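You operate a simulated robot arm through the tools that you are given. There is no shell and no other tool. Be economical: measure what you need, move in short steps, check, and stop when the job is done.

Carry out the task below with a simulated two-armed robot. There is one attempt and no reset: what you move stays moved.

JOB
Open the left blue drawer, fetch the orange pad from the inside of the left blue drawer and set it on the top of the white bench, then shut the drawer. Then shut the right white drawer. Then turn the purple knob to 1. Do these in the order given. Set down upright: orange pad.
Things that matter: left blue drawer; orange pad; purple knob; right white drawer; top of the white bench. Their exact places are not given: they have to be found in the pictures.

The check looks at the end state, three seconds after you hand in, the way a careful person would. Anything else that was tipped, shoved, dropped, spilled or broken makes it a failure.

ROBOT AND FRAMES
Two 7-joint arms with two-finger parallel grippers on one trunk, on a base that drives. Base frame: it is fixed to the floor where the robot stands at the start and does not move with it; the origin is under the middle of the robot, x ahead of it, y to its left, z up. Readings come in m, degrees, newtons and seconds.
The left shoulder is at the start at [0.03, 0.119, 0.935], the right one opposite. With the tool pointing down near the work surface each hand reaches from about 0.28 to 0.68 m from the robot's upright axis, wherever it stands, measured 20 degrees to its own side. Places, roughly: left blue drawer [0.5, -0.1, 0.8]; orange pad (4x4x5 cm) [0.5, 0, 0.8]; purple knob [-1.2, 1.1, 1]; right white drawer [-2, 1.1, 0.7]; top of the white bench [-2.4, 1.5, 0.8]. Payload 3.43 kg a hand.
Tool frame (each hand has its own): the origin (TCP) lies between the finger pads and is the grasp point; the fingertips stand 0.03 m ahead of it; z points along the fingers, y is the line along which they close. The gripper opens to 0.094 m. The fingers are 0.028 m wide and 0.01 m thick; the gripper's body (0.05 by 0.096 m) begins 0.055 m behind the TCP.
Orientation is that of the tool frame in the base frame, as [roll, pitch, yaw] about the fixed x, y, z axes, in that order (R = Rz(yaw) Ry(pitch) Rx(roll)). With the fingers straight down and closing along the base's y, the tool's x points along the base's -x, its y along +y and its z along -z.

CONTROLS
- The arms move only by the tool jog_arm. It takes "left_plan", "right_plan" or both (then of equal length, played together; a hand with none holds still); each is a list of rows, each a list of 2 entries, a list of its own where there are three numbers: the shift along the tool's x, y, z in units of 20 mm (1.0 is 20 mm), then the turn, a rotation vector about the tool's x, y, z in units of 4 degrees (1.0 is 4 degrees). In form: [[[x, y, z], [wx, wy, wz]], ...]. A call has 1 to 12 rows; each row shifts and turns the commanded pose from where the row before left it, along the tool's axes as they then stand. "left_gripper" and "right_gripper" are, for a hand that has rows, the finger opening in m, from 0 to 0.094, set as the call begins (left out, the last holds). A call with a number of a shift or a turn outside -1 to 1 is refused whole. Each row takes 0.2 s and may step no farther than 0.05 m and 8.6 degrees from the row before; otherwise, or with a gripper value out of range, the whole call is refused. Where a pose cannot be reached the arm comes as near as it can. A force on the tool above 40 N (or 10 N above the force at the start of the call, whichever is more), or a blocked arm, ends the call early, and 0.2 s more pass. The fingers move at their own pace (about 0.072 m/s each) and stop on an object; they squeeze with about 30 N. The grip force told is the motor's: it shows also when the fingers shut on nothing. Time passes only in rows, and 0.2 s behind the last, so rows that do not move let the fingers close. It gives the time, the measured TCP pose, the force on the tool (base axes), the opening and the grip force at its end, in the units of the frame above (readings bear some noise), with the torque about the TCP (base axes, N m) and any sound that the robot's microphone picked up.
- Cameras (640 x 400 px; columns grow to the right, rows downward): "scene" is now at [0.0274, 0.0183, 1.624]; the picture's right is [0.32, -0.95, 0.00], its down [-0.85, -0.29, -0.43] and it looks along [0.41, 0.14, -0.90] (base axes); focal length 271 px, centre (320, 200). "left" rides on the left gripper at [0.076, -0.014, -0.103] in its tool frame; the picture's right is [0.18, 0.98, 0.00], its down [-0.75, 0.14, -0.64] and it looks along [-0.63, 0.12, 0.77] (tool axes); focal length 243 px, centre (320, 200). "right" rides on the right gripper at [0.076, 0.014, -0.103] in its tool frame; the picture's right is [-0.18, 0.98, 0.00], its down [-0.75, -0.14, -0.64] and it looks along [-0.63, -0.12, 0.77] (tool axes); focal length 243 px, centre (320, 200).
- snapshot(camera): a new picture of that camera. No time passes.
- move_column(by): slides the trunk up (or, below 0, down) by that many m; the arms and the scene camera ride with it, the base frame stays. It gives what a move gives, with no picture.
- roll_base(legs): drives the robot by 1 to 6 legs, each [ahead, turn to the left] in m and degrees, along the robot's own axes; the way and the turn of a leg run together, so that a leg with both is an arc; at most 1.5 m and 180 degrees a leg. The arms and the cameras ride along, it lands a little off, and it stops where it bumps. It gives what a move gives.
- aim_head(pan, tilt): turns the head with the scene camera to pan (to the left, within 143 degrees either way) and tilt (down, from -29 to 69), counted from straight ahead of the robot. It gives what a move gives.
- locate(camera, pixels): there is no depth. For up to 12 entries [column, row, z] of the newest picture of that camera ("zoom" is the newest enlarged one), the place [x, y] in the base frame at which the ray of that pixel passes the height z, good to about 0.002 m. No time passes.
- inspect(camera, box): a new picture of the part [left, top, right, bottom] of that camera's present view, enlarged. No time passes.
- job_done(): hands the job in; it is judged then, once.

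Keep the steps short. Do not move on a guess: measure, check each grasp and each placing, and mend mistakes. In all there are 110 turns and 92 pictures (those below and enlarged ones count). Leave the grippers open and the arms clear of the work at the hand-in unless told otherwise, and finish with a single line.

The tools are called after ">>>" as name(argument=value, ...) on one line, values as JSON. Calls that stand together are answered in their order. jog_arm: Moves the arms, as the interface text tells. Its arguments: {"type":"object","properties":{"left_plan":{"type":"array"},"left_gripper":{"type":"number"},"right_plan":{"type":"array"},"right_gripper":{"type":"number"}},"required":[]} The other tools are called the same way: move_column (by) slides the trunk up or down; roll_base (legs) drives the base; aim_head (pan, tilt) turns the head that bears the scene camera; snapshot (camera) takes a picture; locate (camera, pixels) gives the place at which the rays of pixels pass given heights; inspect (camera, box) takes an enlarged picture of a part of a camera's view; job_done () hands the job in.

At the start:

```text
t: 0.0
left_eef_pos: [0.4718, 0.3022, 1.0678]
left_tool_rot: [-180.0, 0.0, 179.9]
left_ft_force: [0.5, -0.7, 0.2]
left_wrist_torque: [0.0, 0.0, -0.02]
left_finger_gap: 0.094
left_grip_force: 0.0
right_eef_pos: [0.3541, -0.0806, 0.9976]
right_tool_rot: [179.9, 0.0, -180.0]
right_ft_force: [0.1, -0.6, -0.2]
right_wrist_torque: [0.04, 0.0, 0.01]
right_finger_gap: 0.0938
right_grip_force: 0.1
trunk travel left (down, up): [-0.2, 0.21]
robot x, y, heading: [0.0045, 0.0009, -0.3]
head pan, tilt: [18.8, 64.3]
```

scene: 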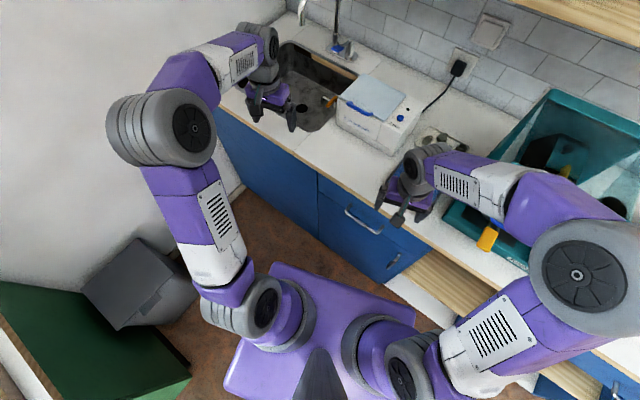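
right: 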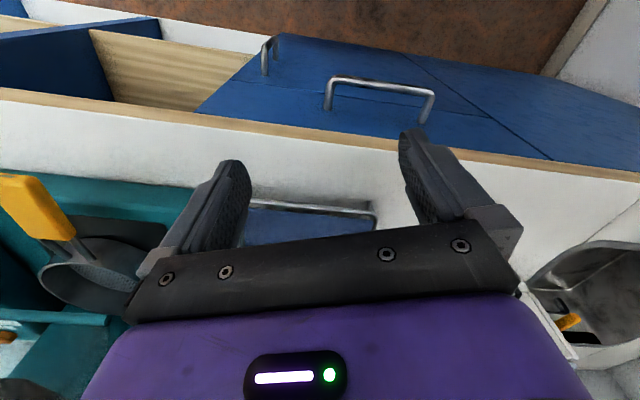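
left: 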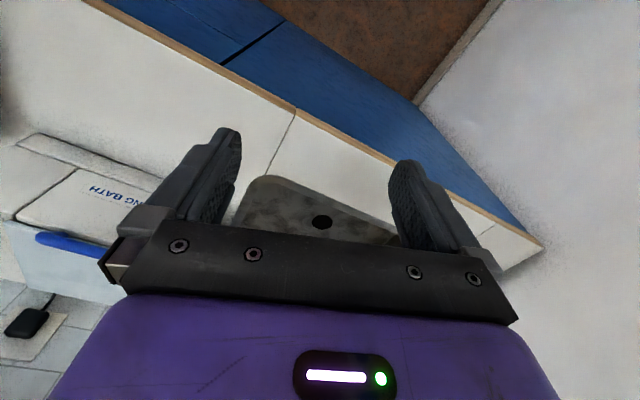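

I see blue cabinets ahead, with a handle near (363,220). I'll enlarge that area and look around with the head.

>>> inspect(camera="scene", box=[300, 150, 640, 400])

>>> inspect(camera="right", box=[0, 0, 640, 220])

```text
1.60 times, centred on (470, 275) of scene
```

zoom: 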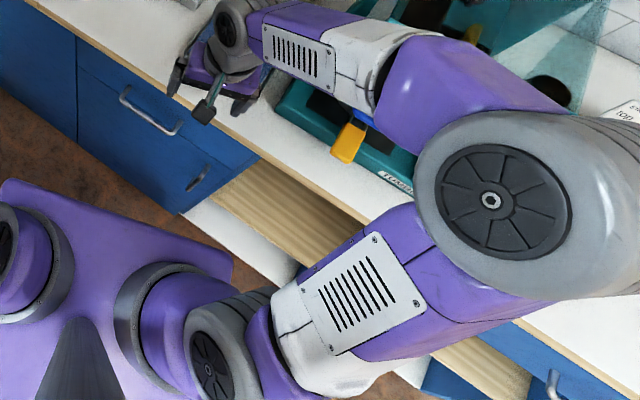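

```text
1.00 times, centred on (320, 110) of right (not enlarged: the box is as wide or as high as the picture)
```

zoom: 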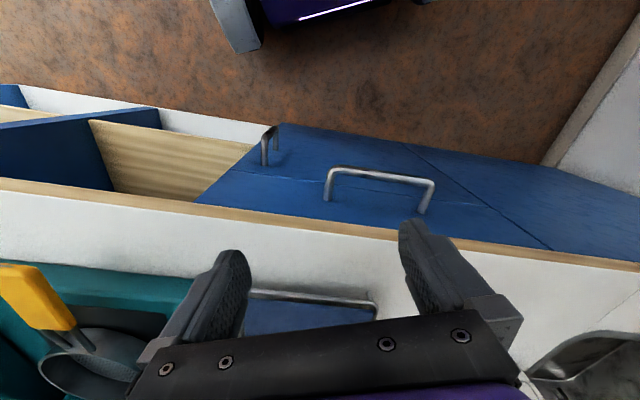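

Handle ends in scene: about (347,208) and (383,232); in right camera about (330,80),(432,92). I'll take rays at several heights to triangulate.

>>> snapshot(camera="scene")

>>> snapshot(camera="right")

>>> locate(camera="scene", pixels=[[347, 208, 0.9], [347, 208, 0.75], [347, 208, 0.7], [382, 232, 0.8], [382, 232, 0.75], [382, 232, 0.7], [318, 178, 0.85], [318, 178, 0.9], [433, 253, 0.85], [433, 253, 0.9]])

>>> locate(camera="right", pixels=[[330, 80, 0.8], [330, 80, 0.75], [330, 80, 0.7], [434, 93, 0.8], [434, 93, 0.75], [434, 93, 0.7], [195, 112, 0.85], [195, 112, 0.9], [195, 112, 0.8]])

```text
86 pictures are left
```

scene: 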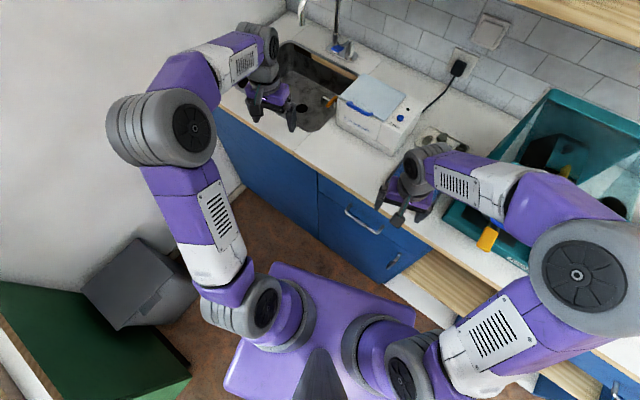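

```text
85 pictures are left
```

right: 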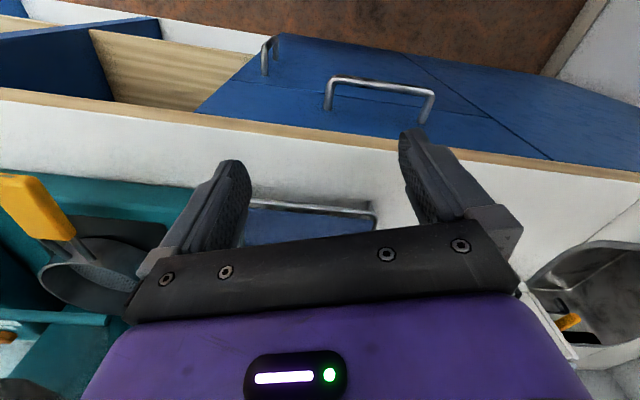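

```text
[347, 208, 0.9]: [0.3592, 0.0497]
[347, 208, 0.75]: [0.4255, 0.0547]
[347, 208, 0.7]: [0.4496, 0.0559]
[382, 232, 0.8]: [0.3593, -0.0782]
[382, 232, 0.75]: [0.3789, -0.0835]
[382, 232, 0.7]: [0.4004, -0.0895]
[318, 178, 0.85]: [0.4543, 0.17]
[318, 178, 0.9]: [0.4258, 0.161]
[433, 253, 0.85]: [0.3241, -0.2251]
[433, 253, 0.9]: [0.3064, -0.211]
```

```text
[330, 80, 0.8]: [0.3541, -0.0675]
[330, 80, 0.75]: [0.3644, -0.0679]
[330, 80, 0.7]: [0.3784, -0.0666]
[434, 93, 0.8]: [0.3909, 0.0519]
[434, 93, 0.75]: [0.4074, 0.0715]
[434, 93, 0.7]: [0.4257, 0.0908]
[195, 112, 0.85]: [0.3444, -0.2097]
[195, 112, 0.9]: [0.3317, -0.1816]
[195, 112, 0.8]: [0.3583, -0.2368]
```

The handle is near z≈0.79, from [0.40,0.05] to [0.357,-0.07], so the counter is turned about −18°. Next, look around to see free floor and the other targets.

>>> aim_head(pan=135, tilt=25)

>>> snapshot(camera="scene")

>>> aim_head(pan=-130, tilt=40)

>>> snapshot(camera="scene")

```text
t: 1.9
left_eef_pos: [0.4723, 0.3029, 1.0686]
left_tool_rot: [180.0, 0.0, 179.9]
left_ft_force: [-0.2, -0.1, 0.3]
left_wrist_torque: [0.01, 0.02, 0.02]
left_finger_gap: 0.0938
left_grip_force: 0.2
right_eef_pos: [0.3543, -0.0788, 0.9965]
right_tool_rot: [-179.9, -0.1, -180.0]
right_ft_force: [0.0, 0.4, -1.1]
right_wrist_torque: [-0.01, 0.01, 0.0]
right_finger_gap: 0.0939
right_grip_force: 0.0
trunk travel left (down, up): [-0.2, 0.21]
robot x, y, heading: [0.0013, 0.0001, -0.3]
head pan, tilt: [135.0, 25.0]
```

```text
84 pictures are left
```

scene: 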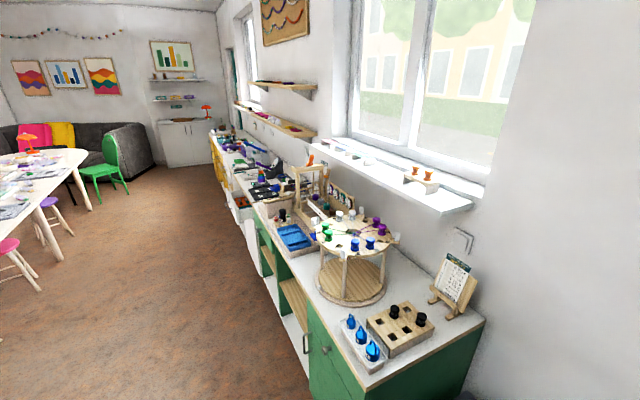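

```text
t: 5.6
left_eef_pos: [0.4712, 0.3012, 1.069]
left_tool_rot: [-180.0, -0.1, -180.0]
left_ft_force: [-0.8, -0.5, -0.5]
left_wrist_torque: [0.04, -0.04, 0.02]
left_finger_gap: 0.0941
left_grip_force: 0.1
right_eef_pos: [0.3548, -0.0796, 0.9978]
right_tool_rot: [-180.0, 0.0, 179.9]
right_ft_force: [0.1, 0.3, -0.1]
right_wrist_torque: [0.05, -0.01, 0.0]
right_finger_gap: 0.0941
right_grip_force: 0.0
trunk travel left (down, up): [-0.2, 0.21]
robot x, y, heading: [-0.0012, -0.0002, -0.0]
head pan, tilt: [-130.0, 40.0]
```

```text
83 pictures are left
```

scene: 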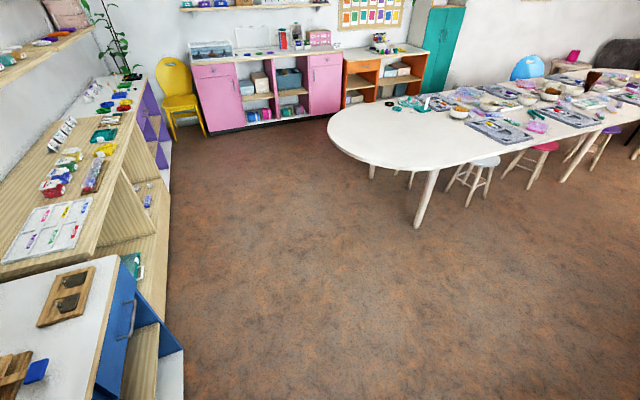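

Plenty of free floor behind. Enlarge the bench row for the knob and white drawer.

>>> aim_head(pan=135, tilt=25)

>>> inspect(camera="scene", box=[180, 110, 400, 250])

```text
t: 9.3
left_eef_pos: [0.4707, 0.302, 1.067]
left_tool_rot: [180.0, 0.0, 179.9]
left_ft_force: [-1.1, 0.1, 0.0]
left_wrist_torque: [0.03, 0.02, 0.01]
left_finger_gap: 0.0939
left_grip_force: 0.1
right_eef_pos: [0.3545, -0.079, 0.9971]
right_tool_rot: [-179.9, 0.0, 179.9]
right_ft_force: [0.0, 0.3, 0.1]
right_wrist_torque: [0.01, -0.02, -0.01]
right_finger_gap: 0.0939
right_grip_force: 0.0
trunk travel left (down, up): [-0.2, 0.21]
robot x, y, heading: [0.0009, -0.0022, -0.3]
head pan, tilt: [135.0, 25.0]
```

```text
2.86 times, centred on (290, 180) of scene
```

zoom: 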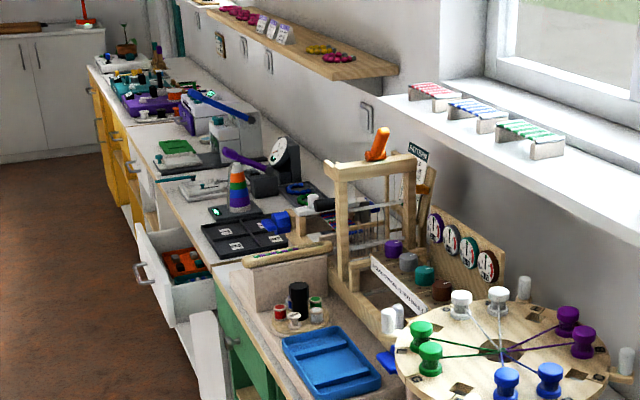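

The knob panel and the open white drawer are visible. Check where the green bench's near corner is, to avoid bumping it when I back off.

>>> snapshot(camera="scene")

>>> locate(camera="scene", pixels=[[308, 300, 0.9], [342, 399, 0.9], [270, 230, 0.9], [485, 320, 0.9], [225, 175, 0.9], [275, 310, 0], [300, 380, 0], [245, 235, 0]])

>>> aim_head(pan=100, tilt=60)

>>> snapshot(camera="scene")

```text
81 pictures are left
```

scene: 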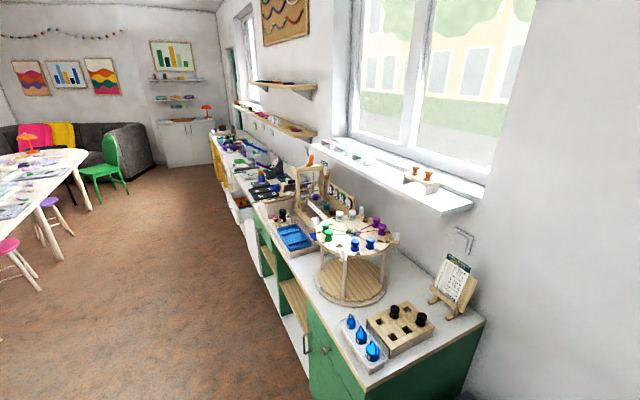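

```text
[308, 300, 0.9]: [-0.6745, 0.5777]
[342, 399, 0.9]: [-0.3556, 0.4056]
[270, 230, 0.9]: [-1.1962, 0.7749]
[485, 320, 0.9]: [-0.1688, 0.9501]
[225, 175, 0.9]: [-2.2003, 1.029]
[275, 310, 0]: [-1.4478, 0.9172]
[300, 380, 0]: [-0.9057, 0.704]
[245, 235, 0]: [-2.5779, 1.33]
```

```text
t: 10.3
left_eef_pos: [0.4713, 0.3006, 1.0674]
left_tool_rot: [180.0, 0.0, -179.9]
left_ft_force: [1.0, 0.4, -0.6]
left_wrist_torque: [0.01, 0.04, 0.01]
left_finger_gap: 0.0937
left_grip_force: 0.1
right_eef_pos: [0.3548, -0.0802, 0.997]
right_tool_rot: [180.0, 0.0, 179.9]
right_ft_force: [-0.1, 0.0, 0.0]
right_wrist_torque: [-0.02, -0.01, -0.01]
right_finger_gap: 0.0939
right_grip_force: 0.1
trunk travel left (down, up): [-0.2, 0.21]
robot x, y, heading: [-0.0028, 0.0023, -0.1]
head pan, tilt: [100.0, 60.0]
```

```text
80 pictures are left
```

scene: 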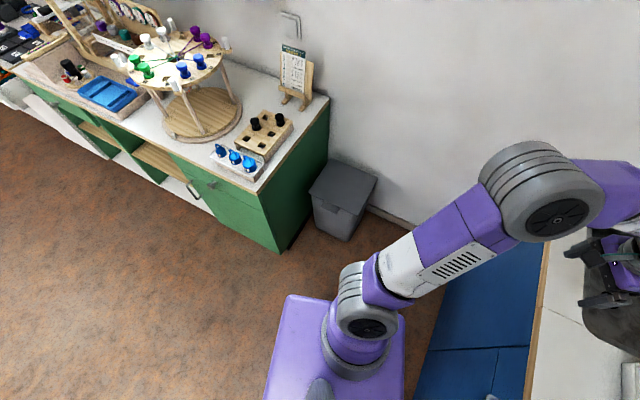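

>>> locate(camera="scene", pixels=[[280, 252, 0], [185, 195, 0], [255, 192, 0.85], [255, 192, 0.8], [330, 97, 0.85], [340, 240, 0], [430, 320, 0], [290, 297, 0.15], [265, 400, 0.15]])

```text
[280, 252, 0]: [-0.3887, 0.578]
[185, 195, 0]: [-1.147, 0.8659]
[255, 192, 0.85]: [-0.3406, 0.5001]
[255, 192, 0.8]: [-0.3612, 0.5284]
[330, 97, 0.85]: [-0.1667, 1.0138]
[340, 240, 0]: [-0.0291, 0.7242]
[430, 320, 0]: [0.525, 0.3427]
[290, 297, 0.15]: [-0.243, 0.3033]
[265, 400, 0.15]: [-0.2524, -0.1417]
```

The green corner is at about (−0.36,0.55), so backing 0.25 m and turning −18° is safe. That puts the handle squarely in front of the left arm.

>>> roll_base(legs=[[-0.27, 0], [0, -18]])

>>> aim_head(pan=15, tilt=50)

>>> snapshot(camera="scene")

```text
t: 13.3
left_eef_pos: [0.2648, 0.1425, 1.0685]
left_tool_rot: [180.0, 0.0, 162.1]
left_ft_force: [0.2, -0.5, 0.7]
left_wrist_torque: [-0.03, -0.04, -0.03]
left_finger_gap: 0.094
left_grip_force: 0.1
right_eef_pos: [0.0362, -0.1847, 0.9976]
right_tool_rot: [-180.0, 0.0, 162.1]
right_ft_force: [0.1, 0.7, 0.6]
right_wrist_torque: [0.01, -0.01, -0.01]
right_finger_gap: 0.0939
right_grip_force: 0.1
trunk travel left (down, up): [-0.2, 0.21]
robot x, y, heading: [-0.2737, -0.0009, -18.1]
head pan, tilt: [100.0, 60.0]
```

```text
t: 14.8
left_eef_pos: [0.2655, 0.142, 1.0682]
left_tool_rot: [180.0, 0.0, 162.1]
left_ft_force: [-0.3, 0.8, 0.2]
left_wrist_torque: [0.02, 0.02, -0.02]
left_finger_gap: 0.094
left_grip_force: 0.0
right_eef_pos: [0.0373, -0.1842, 0.9973]
right_tool_rot: [179.9, 0.1, 162.1]
right_ft_force: [0.0, 0.3, 0.3]
right_wrist_torque: [-0.02, 0.02, 0.02]
right_finger_gap: 0.094
right_grip_force: 0.1
trunk travel left (down, up): [-0.2, 0.21]
robot x, y, heading: [-0.2771, 0.0001, -17.9]
head pan, tilt: [15.0, 50.0]
```

```text
79 pictures are left
```

scene: 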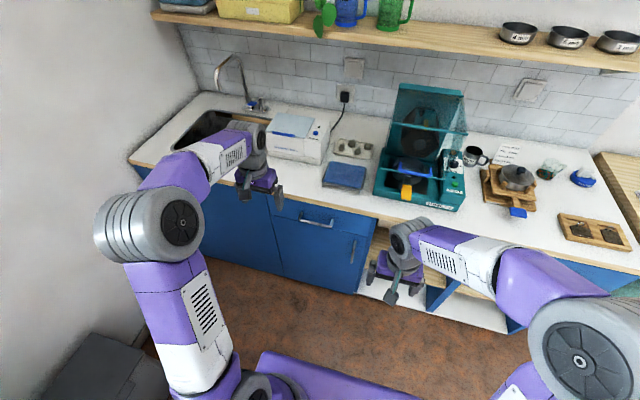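

Square view of the drawer now (handle about (318,220)). Enlarge it.

>>> inspect(camera="scene", box=[250, 170, 400, 290])

>>> inspect(camera="left", box=[0, 0, 640, 200])

```text
3.33 times, centred on (325, 230) of scene
```

zoom: 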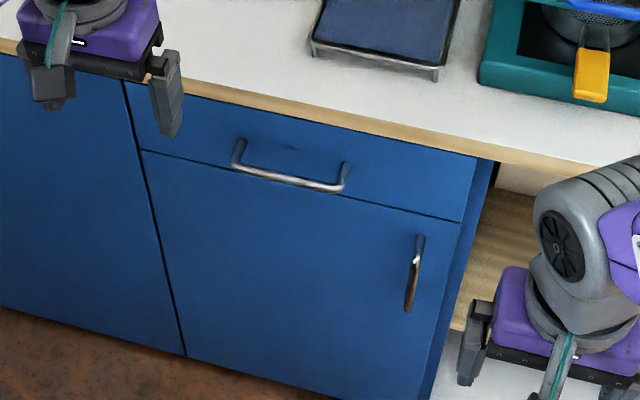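

```text
1.00 times, centred on (320, 100) of left (not enlarged: the box is as wide or as high as the picture)
```

zoom: 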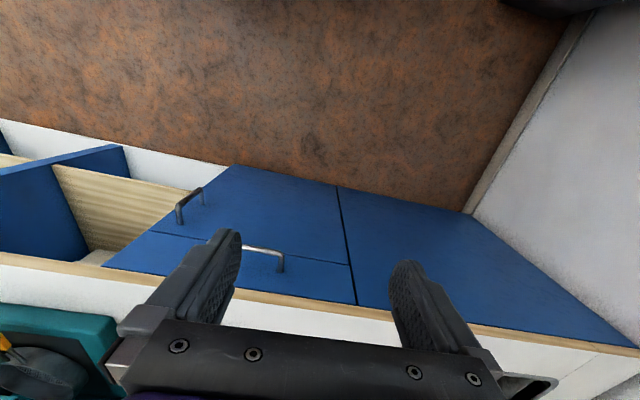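

>>> inspect(camera="left", box=[210, 120, 310, 200])

>>> locate(camera="scene", pixels=[[301, 221.6, 0.8], [301, 221.6, 0.75], [301, 221.6, 0.7], [331, 226.4, 0.8], [331, 226.4, 0.75], [331, 226.4, 0.7], [307, 192, 0.8], [307, 192, 0.85]])

```text
5.00 times, centred on (260, 160) of left
```

zoom: 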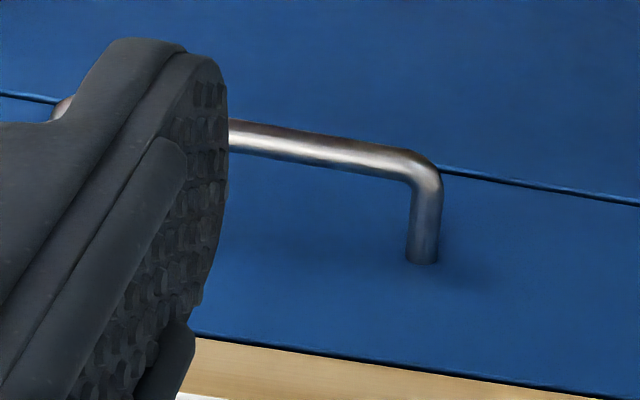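

```text
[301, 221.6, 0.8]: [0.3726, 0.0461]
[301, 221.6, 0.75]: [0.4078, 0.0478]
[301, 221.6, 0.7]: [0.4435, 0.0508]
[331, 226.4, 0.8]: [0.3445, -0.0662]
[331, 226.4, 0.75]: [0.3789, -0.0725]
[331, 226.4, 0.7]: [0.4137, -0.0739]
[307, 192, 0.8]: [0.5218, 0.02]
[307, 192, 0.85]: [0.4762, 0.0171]
```

>>> locate(camera="zoom", pixels=[[422, 170, 0.8], [422, 170, 0.77], [422, 170, 0.74], [422, 258, 0.8], [422, 258, 0.77], [422, 258, 0.74], [240, 135, 0.77], [400, 365, 0.85], [400, 365, 0.8]])

>>> locate(camera="scene", pixels=[[301, 222, 0.77], [301, 222, 0.74], [331, 226.4, 0.77], [302, 213, 0.78], [302, 213, 0.77]])

```text
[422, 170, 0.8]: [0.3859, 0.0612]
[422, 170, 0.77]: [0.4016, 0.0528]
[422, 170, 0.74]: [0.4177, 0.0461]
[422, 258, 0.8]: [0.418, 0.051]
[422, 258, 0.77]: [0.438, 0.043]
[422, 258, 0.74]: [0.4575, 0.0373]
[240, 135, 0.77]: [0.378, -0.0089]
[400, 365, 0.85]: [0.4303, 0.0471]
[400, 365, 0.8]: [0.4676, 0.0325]
```

```text
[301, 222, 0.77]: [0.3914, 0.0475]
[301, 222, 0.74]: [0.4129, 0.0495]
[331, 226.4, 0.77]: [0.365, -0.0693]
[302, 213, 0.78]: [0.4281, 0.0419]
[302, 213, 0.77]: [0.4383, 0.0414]
```

>>> locate(camera="scene", pixels=[[283, 193.4, 0.84], [370, 213.5, 0.84], [295.2, 216, 0.74], [384.7, 236, 0.74], [132, 163, 0.84], [623, 265, 0.84]])

```text
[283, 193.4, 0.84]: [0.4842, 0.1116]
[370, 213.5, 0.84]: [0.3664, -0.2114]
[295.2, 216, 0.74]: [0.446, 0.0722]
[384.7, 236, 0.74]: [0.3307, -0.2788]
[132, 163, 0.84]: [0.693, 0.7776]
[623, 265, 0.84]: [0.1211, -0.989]
```

The counter faces −18°, so the robot is square to it. Bar centre ≈ (0.381,−0.010,0.765). I'll turn the left hand to point forward with its fingers closing vertically: 120° about tool (−1,−1,1), first part now.

>>> jog_arm(left_plan=[[[0, 0, 0], [-1, -1, 1]], [[0, 0, 0], [-1, -1, 1]], [[0, 0, 0], [-1, -1, 1]], [[0, 0, 0], [-1, -1, 1]], [[0, 0, 0], [-1, -1, 1]], [[0, 0, 0], [-1, -1, 1]], [[0, 0, 0], [-1, -1, 1]], [[0, 0, 0], [-1, -1, 1]], [[0, 0, 0], [-1, -1, 1]], [[0, 0, 0], [-1, -1, 1]], [[0, 0, 0], [-1, -1, 1]], [[0, 0, 0], [-1, -1, 1]]])

```text
t: 17.4
left_eef_pos: [0.2643, 0.1436, 1.0668]
left_tool_rot: [115.4, 16.2, 97.6]
left_ft_force: [0.3, -0.6, -0.1]
left_wrist_torque: [0.0, -0.02, -0.01]
left_finger_gap: 0.0942
left_grip_force: 0.0
right_eef_pos: [0.0362, -0.1846, 0.9971]
right_tool_rot: [180.0, 0.0, 162.2]
right_ft_force: [0.8, -0.5, 0.3]
right_wrist_torque: [-0.03, 0.01, -0.01]
right_finger_gap: 0.094
right_grip_force: 0.0
trunk travel left (down, up): [-0.2, 0.21]
robot x, y, heading: [-0.2742, -0.0048, -17.9]
head pan, tilt: [15.0, 50.0]
```

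It follows. Finish the turn.

>>> jog_arm(left_plan=[[[0, 0, 0], [-1, -1, 1]], [[0, 0, 0], [-1, -1, 1]], [[0, 0, 0], [-1, -1, 1]], [[0, 0, 0], [-1, -1, 1]], [[0, 0, 0], [-1, -1, 1]], [[0, 0, 0], [-0.32, -0.32, 0.32]]])

```text
t: 18.9
left_eef_pos: [0.2606, 0.1176, 1.0295]
left_tool_rot: [109.8, 8.9, 83.8]
left_ft_force: [-0.3, 0.3, -0.5]
left_wrist_torque: [0.03, -0.01, 0.02]
left_finger_gap: 0.0943
left_grip_force: 0.2
left hand out of reach, approached as far as the arm can: row 1, 2, 3, 4, 5
right_eef_pos: [0.0366, -0.1852, 0.9969]
right_tool_rot: [-180.0, 0.0, 162.1]
right_ft_force: [-0.5, -0.1, -0.5]
right_wrist_torque: [-0.02, -0.03, -0.02]
right_finger_gap: 0.0939
right_grip_force: 0.0
trunk travel left (down, up): [-0.2, 0.21]
robot x, y, heading: [-0.2743, -0.0015, -17.9]
head pan, tilt: [15.0, 50.0]
```

At this height it can't quite finish; lower the hand (tool −y is down) and see if it gets there.

>>> jog_arm(left_plan=[[[0, -1, 0], [0, 0, 0]], [[0, -1, 0], [0, 0, 0]], [[0, -1, 0], [0, 0, 0]], [[0, -1, 0], [0, 0, 0]], [[0, -1, 0], [0, 0, 0]], [[0, -1, 0], [0, 0, 0]]])

```text
t: 20.2
left_eef_pos: [0.2489, 0.1133, 0.9905]
left_tool_rot: [110.0, 9.0, 84.0]
left_ft_force: [0.4, 0.8, -0.2]
left_wrist_torque: [-0.02, 0.02, -0.02]
left_finger_gap: 0.0942
left_grip_force: 0.1
left hand out of reach, approached as far as the arm can: row 3, 4, 5, 6
right_eef_pos: [0.036, -0.1847, 0.9975]
right_tool_rot: [180.0, 0.0, 162.1]
right_ft_force: [0.8, -1.6, -0.2]
right_wrist_torque: [0.01, -0.01, -0.01]
right_finger_gap: 0.0936
right_grip_force: 0.0
trunk travel left (down, up): [-0.2, 0.21]
robot x, y, heading: [-0.2726, 0.0015, -17.9]
head pan, tilt: [15.0, 50.0]
```

The pose was too folded. Move forward a few cm first, then finish the turn.

>>> jog_arm(left_plan=[[[0, 0, 1], [0, 0, 0]], [[0, 0, 1], [0, 0, 0]], [[0, 0, 1], [0, 0, 0]], [[0, -1, 0], [0, 0, 0]], [[0, -1, 0], [0, 0, 0]], [[0, -1, 0], [-0.95, -0.51, 0.55]], [[0, -1, 0], [-0.95, -0.51, 0.55]], [[0, -1, 0], [-0.95, -0.51, 0.55]], [[0, -1, 0], [-0.95, -0.51, 0.55]], [[0, -1, 0], [-0.95, -0.51, 0.55]]])

```text
t: 22.4
left_eef_pos: [0.2533, 0.1879, 0.9307]
left_tool_rot: [90.0, -0.2, 71.5]
left_ft_force: [-0.7, -0.3, 0.2]
left_wrist_torque: [-0.03, 0.02, -0.03]
left_finger_gap: 0.094
left_grip_force: 0.1
left hand out of reach, approached as far as the arm can: row 1, 2, 3, 4, 5, 6, 7, 8, 9, 10
right_eef_pos: [0.0378, -0.1857, 0.9964]
right_tool_rot: [-180.0, 0.0, 162.1]
right_ft_force: [0.2, -0.5, 0.5]
right_wrist_torque: [0.0, 0.0, 0.0]
right_finger_gap: 0.0938
right_grip_force: 0.1
trunk travel left (down, up): [-0.2, 0.21]
robot x, y, heading: [-0.2783, 0.0014, -17.9]
head pan, tilt: [15.0, 50.0]
```

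Orientation is reached at [90,0,71.5]. Now move down and forward first, then sideways.

>>> jog_arm(left_plan=[[[0, -1, 0.5], [0, 0, 0]], [[0, -1, 0.5], [0, 0, 0]], [[0, -1, 0.5], [0, 0, 0]], [[0, -1, 0.5], [0, 0, 0]], [[0, -1, 0.5], [0, 0, 0]], [[0, -1, 0.5], [0, 0, 0]], [[0, -1, 0.5], [0, 0, 0]], [[0, -1, 0.5], [0, 0, 0]]])

```text
t: 24.2
left_eef_pos: [0.3405, 0.2323, 0.8015]
left_tool_rot: [90.2, -0.1, 71.5]
left_ft_force: [1.1, 0.6, -0.1]
left_wrist_torque: [-0.01, -0.02, -0.05]
left_finger_gap: 0.0941
left_grip_force: 0.1
left hand out of reach, approached as far as the arm can: row 1, 2, 3, 4, 5, 6, 7, 8
right_eef_pos: [0.0359, -0.1844, 0.9971]
right_tool_rot: [-180.0, -0.1, 162.1]
right_ft_force: [0.4, -0.3, -0.7]
right_wrist_torque: [0.0, 0.0, -0.05]
right_finger_gap: 0.0938
right_grip_force: 0.1
trunk travel left (down, up): [-0.2, 0.21]
robot x, y, heading: [-0.2797, 0.0046, -17.9]
head pan, tilt: [15.0, 50.0]
```

This roll forces the hand left. Try the opposite roll (camera on the right side): turn −180° about tool z.

>>> jog_arm(left_plan=[[[0, 0, -0.3], [0, 0, -1]], [[0, 0, -0.3], [0, 0, -1]], [[0, 0, 0], [0, 0, -1]], [[0, 0, 0], [0, 0, -1]], [[0, 0, 0], [0, 0, -1]], [[0, 0, 0], [0, 0, -1]], [[0, 0, 0], [0, 0, -1]], [[0, 0, 0], [0, 0, -1]], [[0, 0, 0], [0, 0, -1]], [[0, 0, 0], [0, 0, -1]], [[0, 0, 0], [0, 0, -1]], [[0, 0, 0], [0, 0, -1]]])

>>> jog_arm(left_plan=[[[0, 0, 0], [0, 0, -1]], [[0, 0, 0], [0, 0, -1]], [[0, 0, 0], [0, 0, -1]], [[0, 0, 0], [0, 0, -1]], [[0, 0, 0], [0, 0, -1]], [[0, 0, 0], [0, 0, -1]], [[0, 0, 0], [0, 0, -1]], [[0, 0, 0], [0, 0, -1]], [[0, 0, 0], [0, 0, -1]], [[0, 0, 0], [0, 0, -1]], [[0, 0, 0], [0, 0, -1]], [[0, 0, 0], [0, 0, -1]]])

>>> jog_arm(left_plan=[[[0, 0, 0], [0, 0, -1]], [[0, 0, 0], [0, 0, -1]], [[0, 0, 0], [0, 0, -1]], [[0, 0, 0], [0, 0, -1]], [[0, 0, 0], [0, 0, -1]], [[0, 0, 0], [0, 0, -1]], [[0, 0, 0], [0, 0, -1]], [[0, 0, 0], [0, 0, -1]], [[0, 0, 0], [0, 0, -1]], [[0, 0, 0], [0, 0, -1]], [[0, 0, 0], [0, 0, -1]], [[0, 0, 0], [0, 0, -1]]])

>>> jog_arm(left_plan=[[[0, 0, 0], [0, 0, -1]], [[0, 0, 0], [0, 0, -1]], [[0, 0, 0], [0, 0, -1]], [[0, 0, 0], [0, 0, -1]], [[0, 0, 0], [0, 0, -1]], [[0, 0, 0], [0, 0, -1]], [[0, 0, 0], [0, 0, -1]], [[0, 0, 0], [0, 0, -1]], [[0, 0, 0], [0, 0, -1]]])

```text
t: 26.9
left_eef_pos: [0.3283, 0.2354, 0.8027]
left_tool_rot: [89.8, 48.0, 71.8]
left_ft_force: [-0.3, 0.5, -0.3]
left_wrist_torque: [-0.01, 0.02, 0.01]
left_finger_gap: 0.0939
left_grip_force: 0.0
right_eef_pos: [0.0357, -0.1835, 0.9965]
right_tool_rot: [-180.0, 0.0, 162.2]
right_ft_force: [-0.2, -0.1, 0.0]
right_wrist_torque: [-0.02, 0.0, 0.01]
right_finger_gap: 0.094
right_grip_force: 0.1
trunk travel left (down, up): [-0.2, 0.21]
robot x, y, heading: [-0.2749, 0.0007, -17.7]
head pan, tilt: [15.0, 50.0]
```

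```text
t: 29.4
left_eef_pos: [0.3285, 0.2375, 0.8031]
left_tool_rot: [-88.6, 84.0, -106.7]
left_ft_force: [0.2, 0.0, 0.2]
left_wrist_torque: [0.01, -0.01, -0.01]
left_finger_gap: 0.094
left_grip_force: 0.0
right_eef_pos: [0.037, -0.1842, 0.9971]
right_tool_rot: [180.0, 0.1, 162.1]
right_ft_force: [-0.1, -0.5, -0.2]
right_wrist_torque: [0.01, 0.02, 0.01]
right_finger_gap: 0.094
right_grip_force: 0.1
trunk travel left (down, up): [-0.2, 0.21]
robot x, y, heading: [-0.2785, -0.0057, -18.0]
head pan, tilt: [15.0, 50.0]
```

```text
t: 32.0
left_eef_pos: [0.3275, 0.2365, 0.8029]
left_tool_rot: [-89.8, 36.1, -108.0]
left_ft_force: [0.9, 0.6, -0.2]
left_wrist_torque: [-0.01, 0.02, 0.0]
left_finger_gap: 0.0939
left_grip_force: 0.0
right_eef_pos: [0.0372, -0.1843, 0.9974]
right_tool_rot: [179.9, 0.0, 162.1]
right_ft_force: [0.2, -0.2, 0.1]
right_wrist_torque: [0.02, 0.03, -0.01]
right_finger_gap: 0.0941
right_grip_force: 0.1
trunk travel left (down, up): [-0.2, 0.21]
robot x, y, heading: [-0.2761, -0.0001, -18.0]
head pan, tilt: [15.0, 50.0]
```

```text
t: 34.0
left_eef_pos: [0.3276, 0.2353, 0.8021]
left_tool_rot: [-89.9, 0.0, -108.1]
left_ft_force: [0.1, -0.5, 0.6]
left_wrist_torque: [0.02, -0.03, -0.04]
left_finger_gap: 0.094
left_grip_force: 0.1
right_eef_pos: [0.0362, -0.1854, 0.9979]
right_tool_rot: [-179.9, -0.1, 162.0]
right_ft_force: [0.8, 0.2, -0.9]
right_wrist_torque: [0.01, 0.0, -0.02]
right_finger_gap: 0.0937
right_grip_force: 0.0
trunk travel left (down, up): [-0.2, 0.21]
robot x, y, heading: [-0.2757, 0.0024, -17.8]
head pan, tilt: [15.0, 50.0]
```

Works. Now move right ~0.217 m (tool x) and down 0.037.

>>> jog_arm(left_plan=[[[1, 0.17, 0], [0, 0, 0]], [[1, 0.17, 0], [0, 0, 0]], [[1, 0.17, 0], [0, 0, 0]], [[1, 0.17, 0], [0, 0, 0]], [[1, 0.17, 0], [0, 0, 0]], [[1, 0.17, 0], [0, 0, 0]], [[1, 0.17, 0], [0, 0, 0]], [[1, 0.17, 0], [0, 0, 0]], [[1, 0.17, 0], [0, 0, 0]], [[1, 0.17, 0], [0, 0, 0]], [[0.85, 0.15, 0], [0, 0, 0]]])

>>> snapshot(camera="left")

>>> snapshot(camera="scene")

```text
t: 36.5
left_eef_pos: [0.2608, 0.03, 0.7636]
left_tool_rot: [-89.9, 0.1, -108.2]
left_ft_force: [0.2, -0.5, 0.2]
left_wrist_torque: [0.0, -0.01, 0.0]
left_finger_gap: 0.0942
left_grip_force: 0.0
right_eef_pos: [0.0364, -0.1837, 0.9986]
right_tool_rot: [-180.0, 0.0, 162.1]
right_ft_force: [-0.1, -0.2, 0.1]
right_wrist_torque: [0.01, 0.0, 0.03]
right_finger_gap: 0.0939
right_grip_force: 0.0
trunk travel left (down, up): [-0.2, 0.21]
robot x, y, heading: [-0.2741, 0.0009, -18.1]
head pan, tilt: [15.0, 50.0]
```

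```text
75 pictures are left
```

left: 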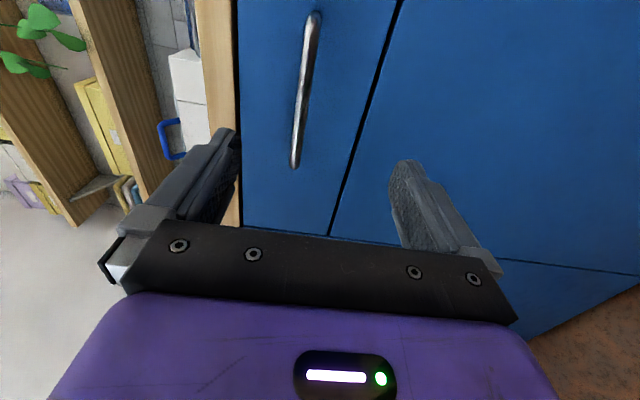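

```text
74 pictures are left
```

scene: 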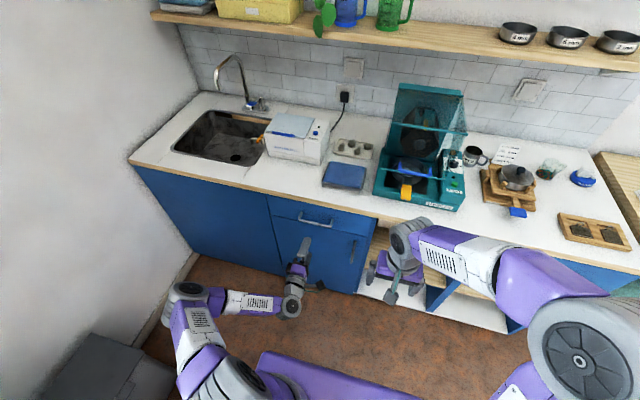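

The bar appears ~1.5 cm above the grip centre (col 302 vs 320 at row 116). Shift up, a bit right, forward 5 cm and look.

>>> jog_arm(left_plan=[[[0.7, -0.75, 0], [0, 0, 0]], [[0, 0, 1], [0, 0, 0]], [[0, 0, 1], [0, 0, 0]], [[0, 0, 0.5], [0, 0, 0]]])

>>> snapshot(camera="left")

>>> inspect(camera="scene", box=[260, 190, 360, 260])

```text
t: 37.5
left_eef_pos: [0.3039, 0.0001, 0.7813]
left_tool_rot: [-89.9, 0.0, -107.9]
left_ft_force: [0.6, 0.1, 0.5]
left_wrist_torque: [-0.01, -0.03, -0.02]
left_finger_gap: 0.0939
left_grip_force: 0.1
right_eef_pos: [0.0371, -0.1834, 0.9984]
right_tool_rot: [180.0, -0.1, 162.1]
right_ft_force: [0.5, 0.3, -0.1]
right_wrist_torque: [0.0, 0.02, -0.01]
right_finger_gap: 0.0943
right_grip_force: 0.2
trunk travel left (down, up): [-0.2, 0.21]
robot x, y, heading: [-0.2738, 0.0002, -17.6]
head pan, tilt: [15.0, 50.0]
```

```text
73 pictures are left
```

left: 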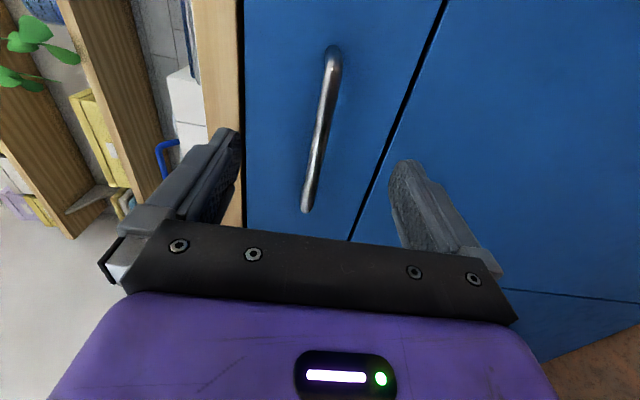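

```text
5.71 times, centred on (310, 225) of scene
```

zoom: 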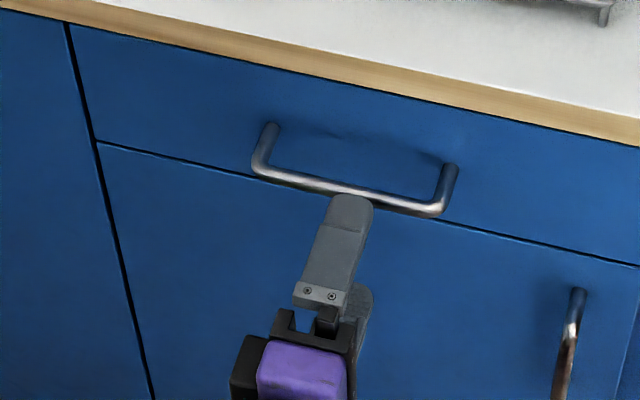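

The bar is about 6 cm ahead of the TCP and centred. Advance 5 cm.

>>> jog_arm(left_plan=[[[0, 0, 1], [0, 0, 0]], [[0, 0, 1], [0, 0, 0]], [[0, 0, 0.5], [0, 0, 0]]])

>>> snapshot(camera="left")

>>> inspect(camera="scene", box=[260, 190, 360, 260])

```text
t: 38.2
left_eef_pos: [0.351, -0.0135, 0.7815]
left_tool_rot: [-89.9, 0.2, -108.0]
left_ft_force: [-0.7, 0.0, -0.3]
left_wrist_torque: [0.02, 0.0, -0.01]
left_finger_gap: 0.094
left_grip_force: 0.1
right_eef_pos: [0.0359, -0.1866, 0.9974]
right_tool_rot: [180.0, 0.0, 162.1]
right_ft_force: [0.4, 1.0, 0.1]
right_wrist_torque: [0.02, 0.01, -0.02]
right_finger_gap: 0.0941
right_grip_force: 0.0
trunk travel left (down, up): [-0.2, 0.21]
robot x, y, heading: [-0.2761, 0.0005, -18.1]
head pan, tilt: [15.0, 50.0]
```

```text
71 pictures are left
```

left: 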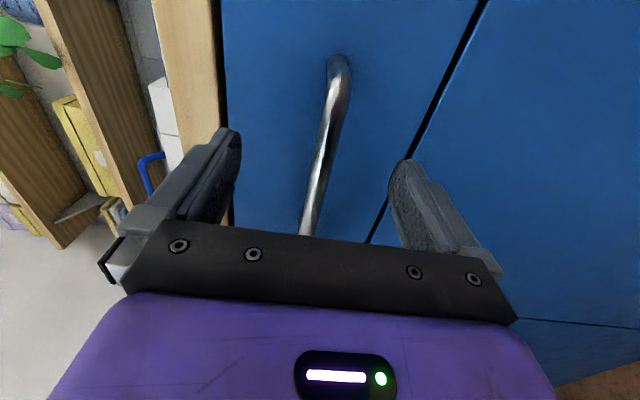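

```text
5.71 times, centred on (310, 225) of scene
```

zoom: 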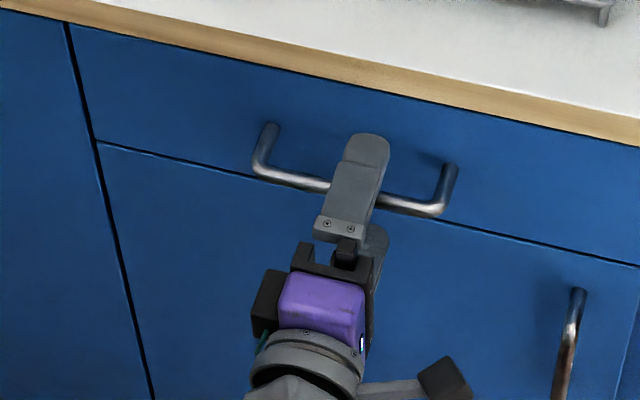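

Allowing for height parallax the fingertips are about at the bar; advance ~1.8 cm more.

>>> jog_arm(left_plan=[[[0, 0, 0.5], [0, 0, 0]], [[0, 0, 0.4], [0, 0, 0]]])

>>> jog_arm(left_plan=[[[0, 0, 0], [0, 0, 0]], [[0, 0, 0], [0, 0, 0]], [[0, 0, 0], [0, 0, 0]], [[0, 0, 0], [0, 0, 0]], [[0, 0, 0], [0, 0, 0]]], left_gripper=0.0)

>>> inspect(camera="scene", box=[260, 190, 360, 260])

```text
t: 38.9
left_eef_pos: [0.3692, -0.0188, 0.7809]
left_tool_rot: [-89.8, 0.1, -108.1]
left_ft_force: [-0.4, 0.0, 0.0]
left_wrist_torque: [0.01, 0.05, -0.01]
left_finger_gap: 0.0941
left_grip_force: 0.0
right_eef_pos: [0.0362, -0.1849, 0.9973]
right_tool_rot: [-180.0, 0.0, 162.0]
right_ft_force: [0.5, 0.1, 0.6]
right_wrist_torque: [0.02, -0.04, -0.02]
right_finger_gap: 0.0941
right_grip_force: 0.0
trunk travel left (down, up): [-0.2, 0.21]
robot x, y, heading: [-0.2765, 0.0011, -18.2]
head pan, tilt: [15.0, 50.0]
```

```text
t: 40.0
left_eef_pos: [0.3691, -0.0198, 0.7807]
left_tool_rot: [-89.9, 0.2, -108.2]
left_ft_force: [0.2, -0.2, 2.6]
left_wrist_torque: [-0.15, 0.06, 0.04]
left_finger_gap: 0.0164
left_grip_force: 44.6
right_eef_pos: [0.0361, -0.1853, 0.997]
right_tool_rot: [180.0, -0.1, 162.1]
right_ft_force: [0.5, -0.3, -0.2]
right_wrist_torque: [0.0, 0.01, 0.02]
right_finger_gap: 0.094
right_grip_force: 0.1
trunk travel left (down, up): [-0.2, 0.21]
robot x, y, heading: [-0.2749, -0.0, -18.1]
head pan, tilt: [15.0, 50.0]
```

```text
5.71 times, centred on (310, 225) of scene
```

zoom: 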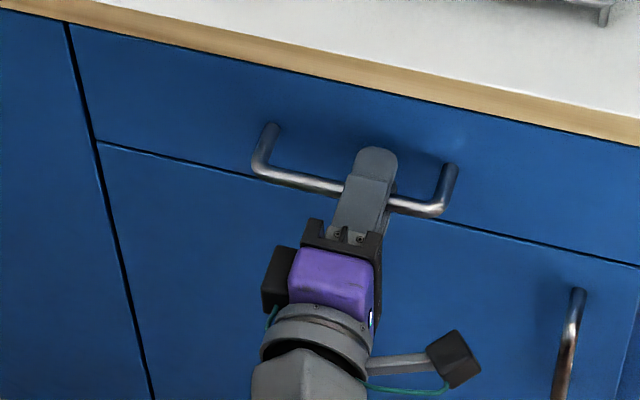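

Gripped (gap 16 mm). Pull with the arm 12 cm first.

>>> jog_arm(left_plan=[[[0, 0, -0.5], [0, 0, 0]], [[0, 0, -0.5], [0, 0, 0]], [[0, 0, -1], [0, 0, 0]], [[0, 0, -1], [0, 0, 0]], [[0, 0, -1], [0, 0, 0]], [[0, 0, -1], [0, 0, 0]], [[0, 0, -1], [0, 0, 0]]])

>>> snapshot(camera="scene")

```text
t: 41.6
left_eef_pos: [0.2519, 0.0186, 0.7812]
left_tool_rot: [-89.8, 0.0, -108.0]
left_ft_force: [0.6, 5.5, 12.5]
left_wrist_torque: [0.0, 0.08, 1.24]
left_finger_gap: 0.0163
left_grip_force: 45.0
right_eef_pos: [0.0361, -0.1846, 0.9978]
right_tool_rot: [179.9, 0.1, 162.2]
right_ft_force: [-0.8, -1.0, -0.5]
right_wrist_torque: [-0.01, -0.01, 0.0]
right_finger_gap: 0.0942
right_grip_force: 0.2
trunk travel left (down, up): [-0.2, 0.21]
robot x, y, heading: [-0.277, 0.0028, -17.9]
head pan, tilt: [15.0, 50.0]
```

```text
68 pictures are left
```

scene: 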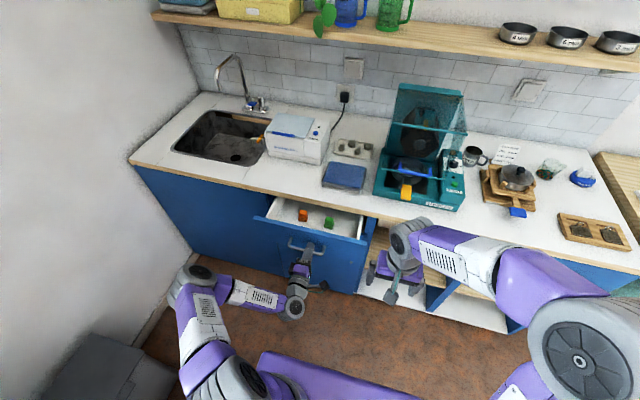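

Drawer slides. Enlarge to see the contents.

>>> inspect(camera="scene", box=[250, 185, 380, 265])

>>> locate(camera="zoom", pixels=[[258, 148, 0.78], [258, 148, 0.82], [390, 175, 0.8], [120, 165, 0.84], [530, 245, 0.84], [150, 70, 0.84], [258, 148, 0.76]])

```text
4.92 times, centred on (315, 225) of scene
```

zoom: 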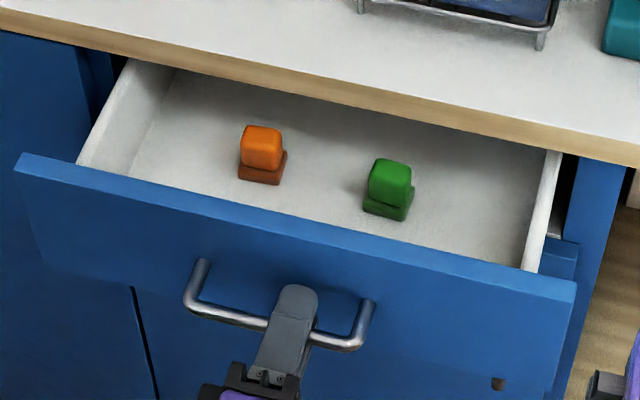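

```text
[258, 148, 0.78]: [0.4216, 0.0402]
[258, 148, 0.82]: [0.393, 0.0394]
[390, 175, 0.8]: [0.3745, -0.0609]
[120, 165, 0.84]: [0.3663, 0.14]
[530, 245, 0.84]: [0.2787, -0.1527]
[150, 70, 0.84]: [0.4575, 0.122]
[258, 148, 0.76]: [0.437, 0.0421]
```

The orange block (at zoom (260,150)) is under the counter edge; open ~10 cm more. Pull 5 cm with the arm.

>>> jog_arm(left_plan=[[[0, 0, -0.5], [0, 0, 0]], [[0, 0, -1], [0, 0, 0]], [[0, 0, -1], [0, 0, 0]]])

```text
t: 42.5
left_eef_pos: [0.2048, 0.0354, 0.7821]
left_tool_rot: [-89.8, 0.1, -108.1]
left_ft_force: [2.8, 12.9, 14.6]
left_wrist_torque: [-0.06, 0.04, -0.07]
left_finger_gap: 0.0167
left_grip_force: 45.2
right_eef_pos: [0.0368, -0.1837, 0.9976]
right_tool_rot: [180.0, 0.1, 162.1]
right_ft_force: [0.4, -0.8, 0.0]
right_wrist_torque: [-0.02, -0.03, -0.02]
right_finger_gap: 0.094
right_grip_force: 0.2
trunk travel left (down, up): [-0.2, 0.21]
robot x, y, heading: [-0.278, 0.0032, -18.0]
head pan, tilt: [15.0, 50.0]
```

>>> jog_arm(left_plan=[[[0, 0, -1], [0, 0, 0]], [[0, 0, -1], [0, 0, 0]], [[0, 0, -0.5], [0, 0, 0]]])

>>> snapshot(camera="scene")

```text
t: 43.2
left_eef_pos: [0.1574, 0.0513, 0.7815]
left_tool_rot: [-89.7, 0.1, -108.0]
left_ft_force: [6.6, 18.7, 21.5]
left_wrist_torque: [-0.1, 0.03, -1.23]
left_finger_gap: 0.0163
left_grip_force: 44.8
right_eef_pos: [0.0369, -0.1837, 0.9981]
right_tool_rot: [-179.9, 0.1, 162.1]
right_ft_force: [0.3, -0.5, -0.3]
right_wrist_torque: [0.01, -0.03, 0.0]
right_finger_gap: 0.0941
right_grip_force: 0.1
trunk travel left (down, up): [-0.2, 0.21]
robot x, y, heading: [-0.2739, 0.0002, -17.8]
head pan, tilt: [15.0, 50.0]
```

```text
66 pictures are left
```

scene: 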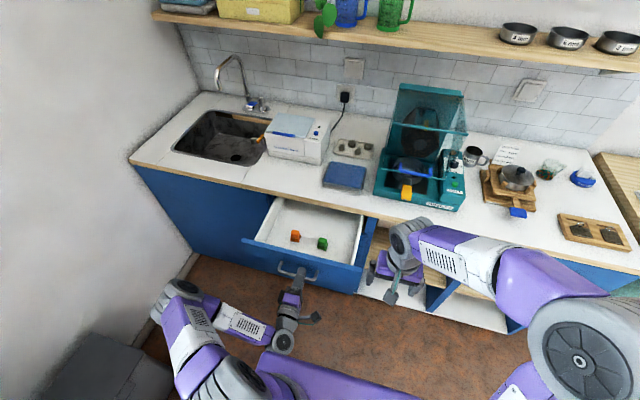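

Open about 22 cm, and the orange pad is clear of the counter. Release the handle and back off a little.

>>> jog_arm(left_plan=[[[0, 0, 0], [0, 0, 0]], [[0, 0, 0], [0, 0, 0]], [[0, 0, 0], [0, 0, 0]], [[0, 0, 0], [0, 0, 0]], [[0, 0, -1], [0, 0, 0]], [[0, 0, -1], [0, 0, 0]]], left_gripper=0.094)

>>> inspect(camera="scene", box=[230, 185, 370, 300])

>>> locate(camera="zoom", pixels=[[320, 200, 0.78]])

```text
t: 44.6
left_eef_pos: [0.1202, 0.063, 0.7802]
left_tool_rot: [-89.8, 0.1, -108.1]
left_ft_force: [-1.0, -0.7, 1.6]
left_wrist_torque: [-0.03, 0.01, -0.01]
left_finger_gap: 0.0939
left_grip_force: 0.1
right_eef_pos: [0.0373, -0.1836, 0.9965]
right_tool_rot: [179.9, 0.1, 162.1]
right_ft_force: [-0.5, 0.0, 0.3]
right_wrist_torque: [-0.01, 0.01, 0.0]
right_finger_gap: 0.0939
right_grip_force: 0.1
trunk travel left (down, up): [-0.2, 0.21]
robot x, y, heading: [-0.2767, -0.0004, -17.9]
head pan, tilt: [15.0, 50.0]
```

```text
3.48 times, centred on (300, 242) of scene
```

zoom: 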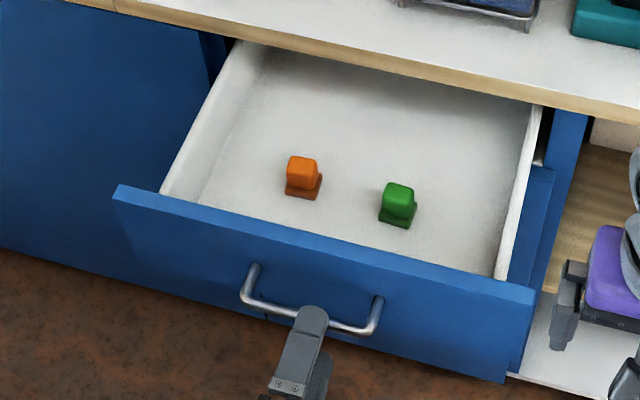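

```text
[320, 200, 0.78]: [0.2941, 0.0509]
```

>>> locate(camera="zoom", pixels=[[302, 165, 0.79], [302, 165, 0.77], [304, 193, 0.74], [304, 193, 0.72], [252, 268, 0.78], [380, 300, 0.78], [115, 190, 0.84], [535, 297, 0.84], [115, 190, 0.82], [535, 297, 0.82]])

>>> jog_arm(left_plan=[[[-1, 0, 0], [0, 0, 0]], [[-1, 0, 0], [0, 0, 0]], [[-1, -1, 0], [0, 0, 0]], [[-1, -1, 0], [0, 0, 0]], [[-1, -1, 0], [0, 0, 0]], [[-1, -1, 0], [0, 0, 0]], [[0, -1, 0], [0, 0, 0]], [[0, -1, 0], [0, 0, 0]], [[0, -1, 0], [0, 0, 0]], [[0, -1, 0], [0, 0, 0]]])

```text
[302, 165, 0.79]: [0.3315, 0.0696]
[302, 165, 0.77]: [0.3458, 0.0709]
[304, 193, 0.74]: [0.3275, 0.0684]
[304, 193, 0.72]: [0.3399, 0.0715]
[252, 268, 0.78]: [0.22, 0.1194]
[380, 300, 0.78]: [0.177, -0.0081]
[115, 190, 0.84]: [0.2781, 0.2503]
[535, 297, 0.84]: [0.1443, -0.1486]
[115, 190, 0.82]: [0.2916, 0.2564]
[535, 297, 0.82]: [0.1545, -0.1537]
```

```text
t: 46.9
left_eef_pos: [0.1687, 0.1801, 0.9271]
left_tool_rot: [-89.7, 0.1, -108.1]
left_ft_force: [-0.7, 0.3, -0.1]
left_wrist_torque: [-0.02, -0.03, 0.0]
left_finger_gap: 0.0938
left_grip_force: 0.2
left hand out of reach, approached as far as the arm can: row 9, 10
right_eef_pos: [0.0372, -0.1839, 0.998]
right_tool_rot: [179.9, 0.0, 162.2]
right_ft_force: [-0.3, -0.5, -0.5]
right_wrist_torque: [-0.03, 0.01, 0.01]
right_finger_gap: 0.094
right_grip_force: 0.0
trunk travel left (down, up): [-0.2, 0.21]
robot x, y, heading: [-0.2778, -0.0017, -17.9]
head pan, tilt: [15.0, 50.0]
```

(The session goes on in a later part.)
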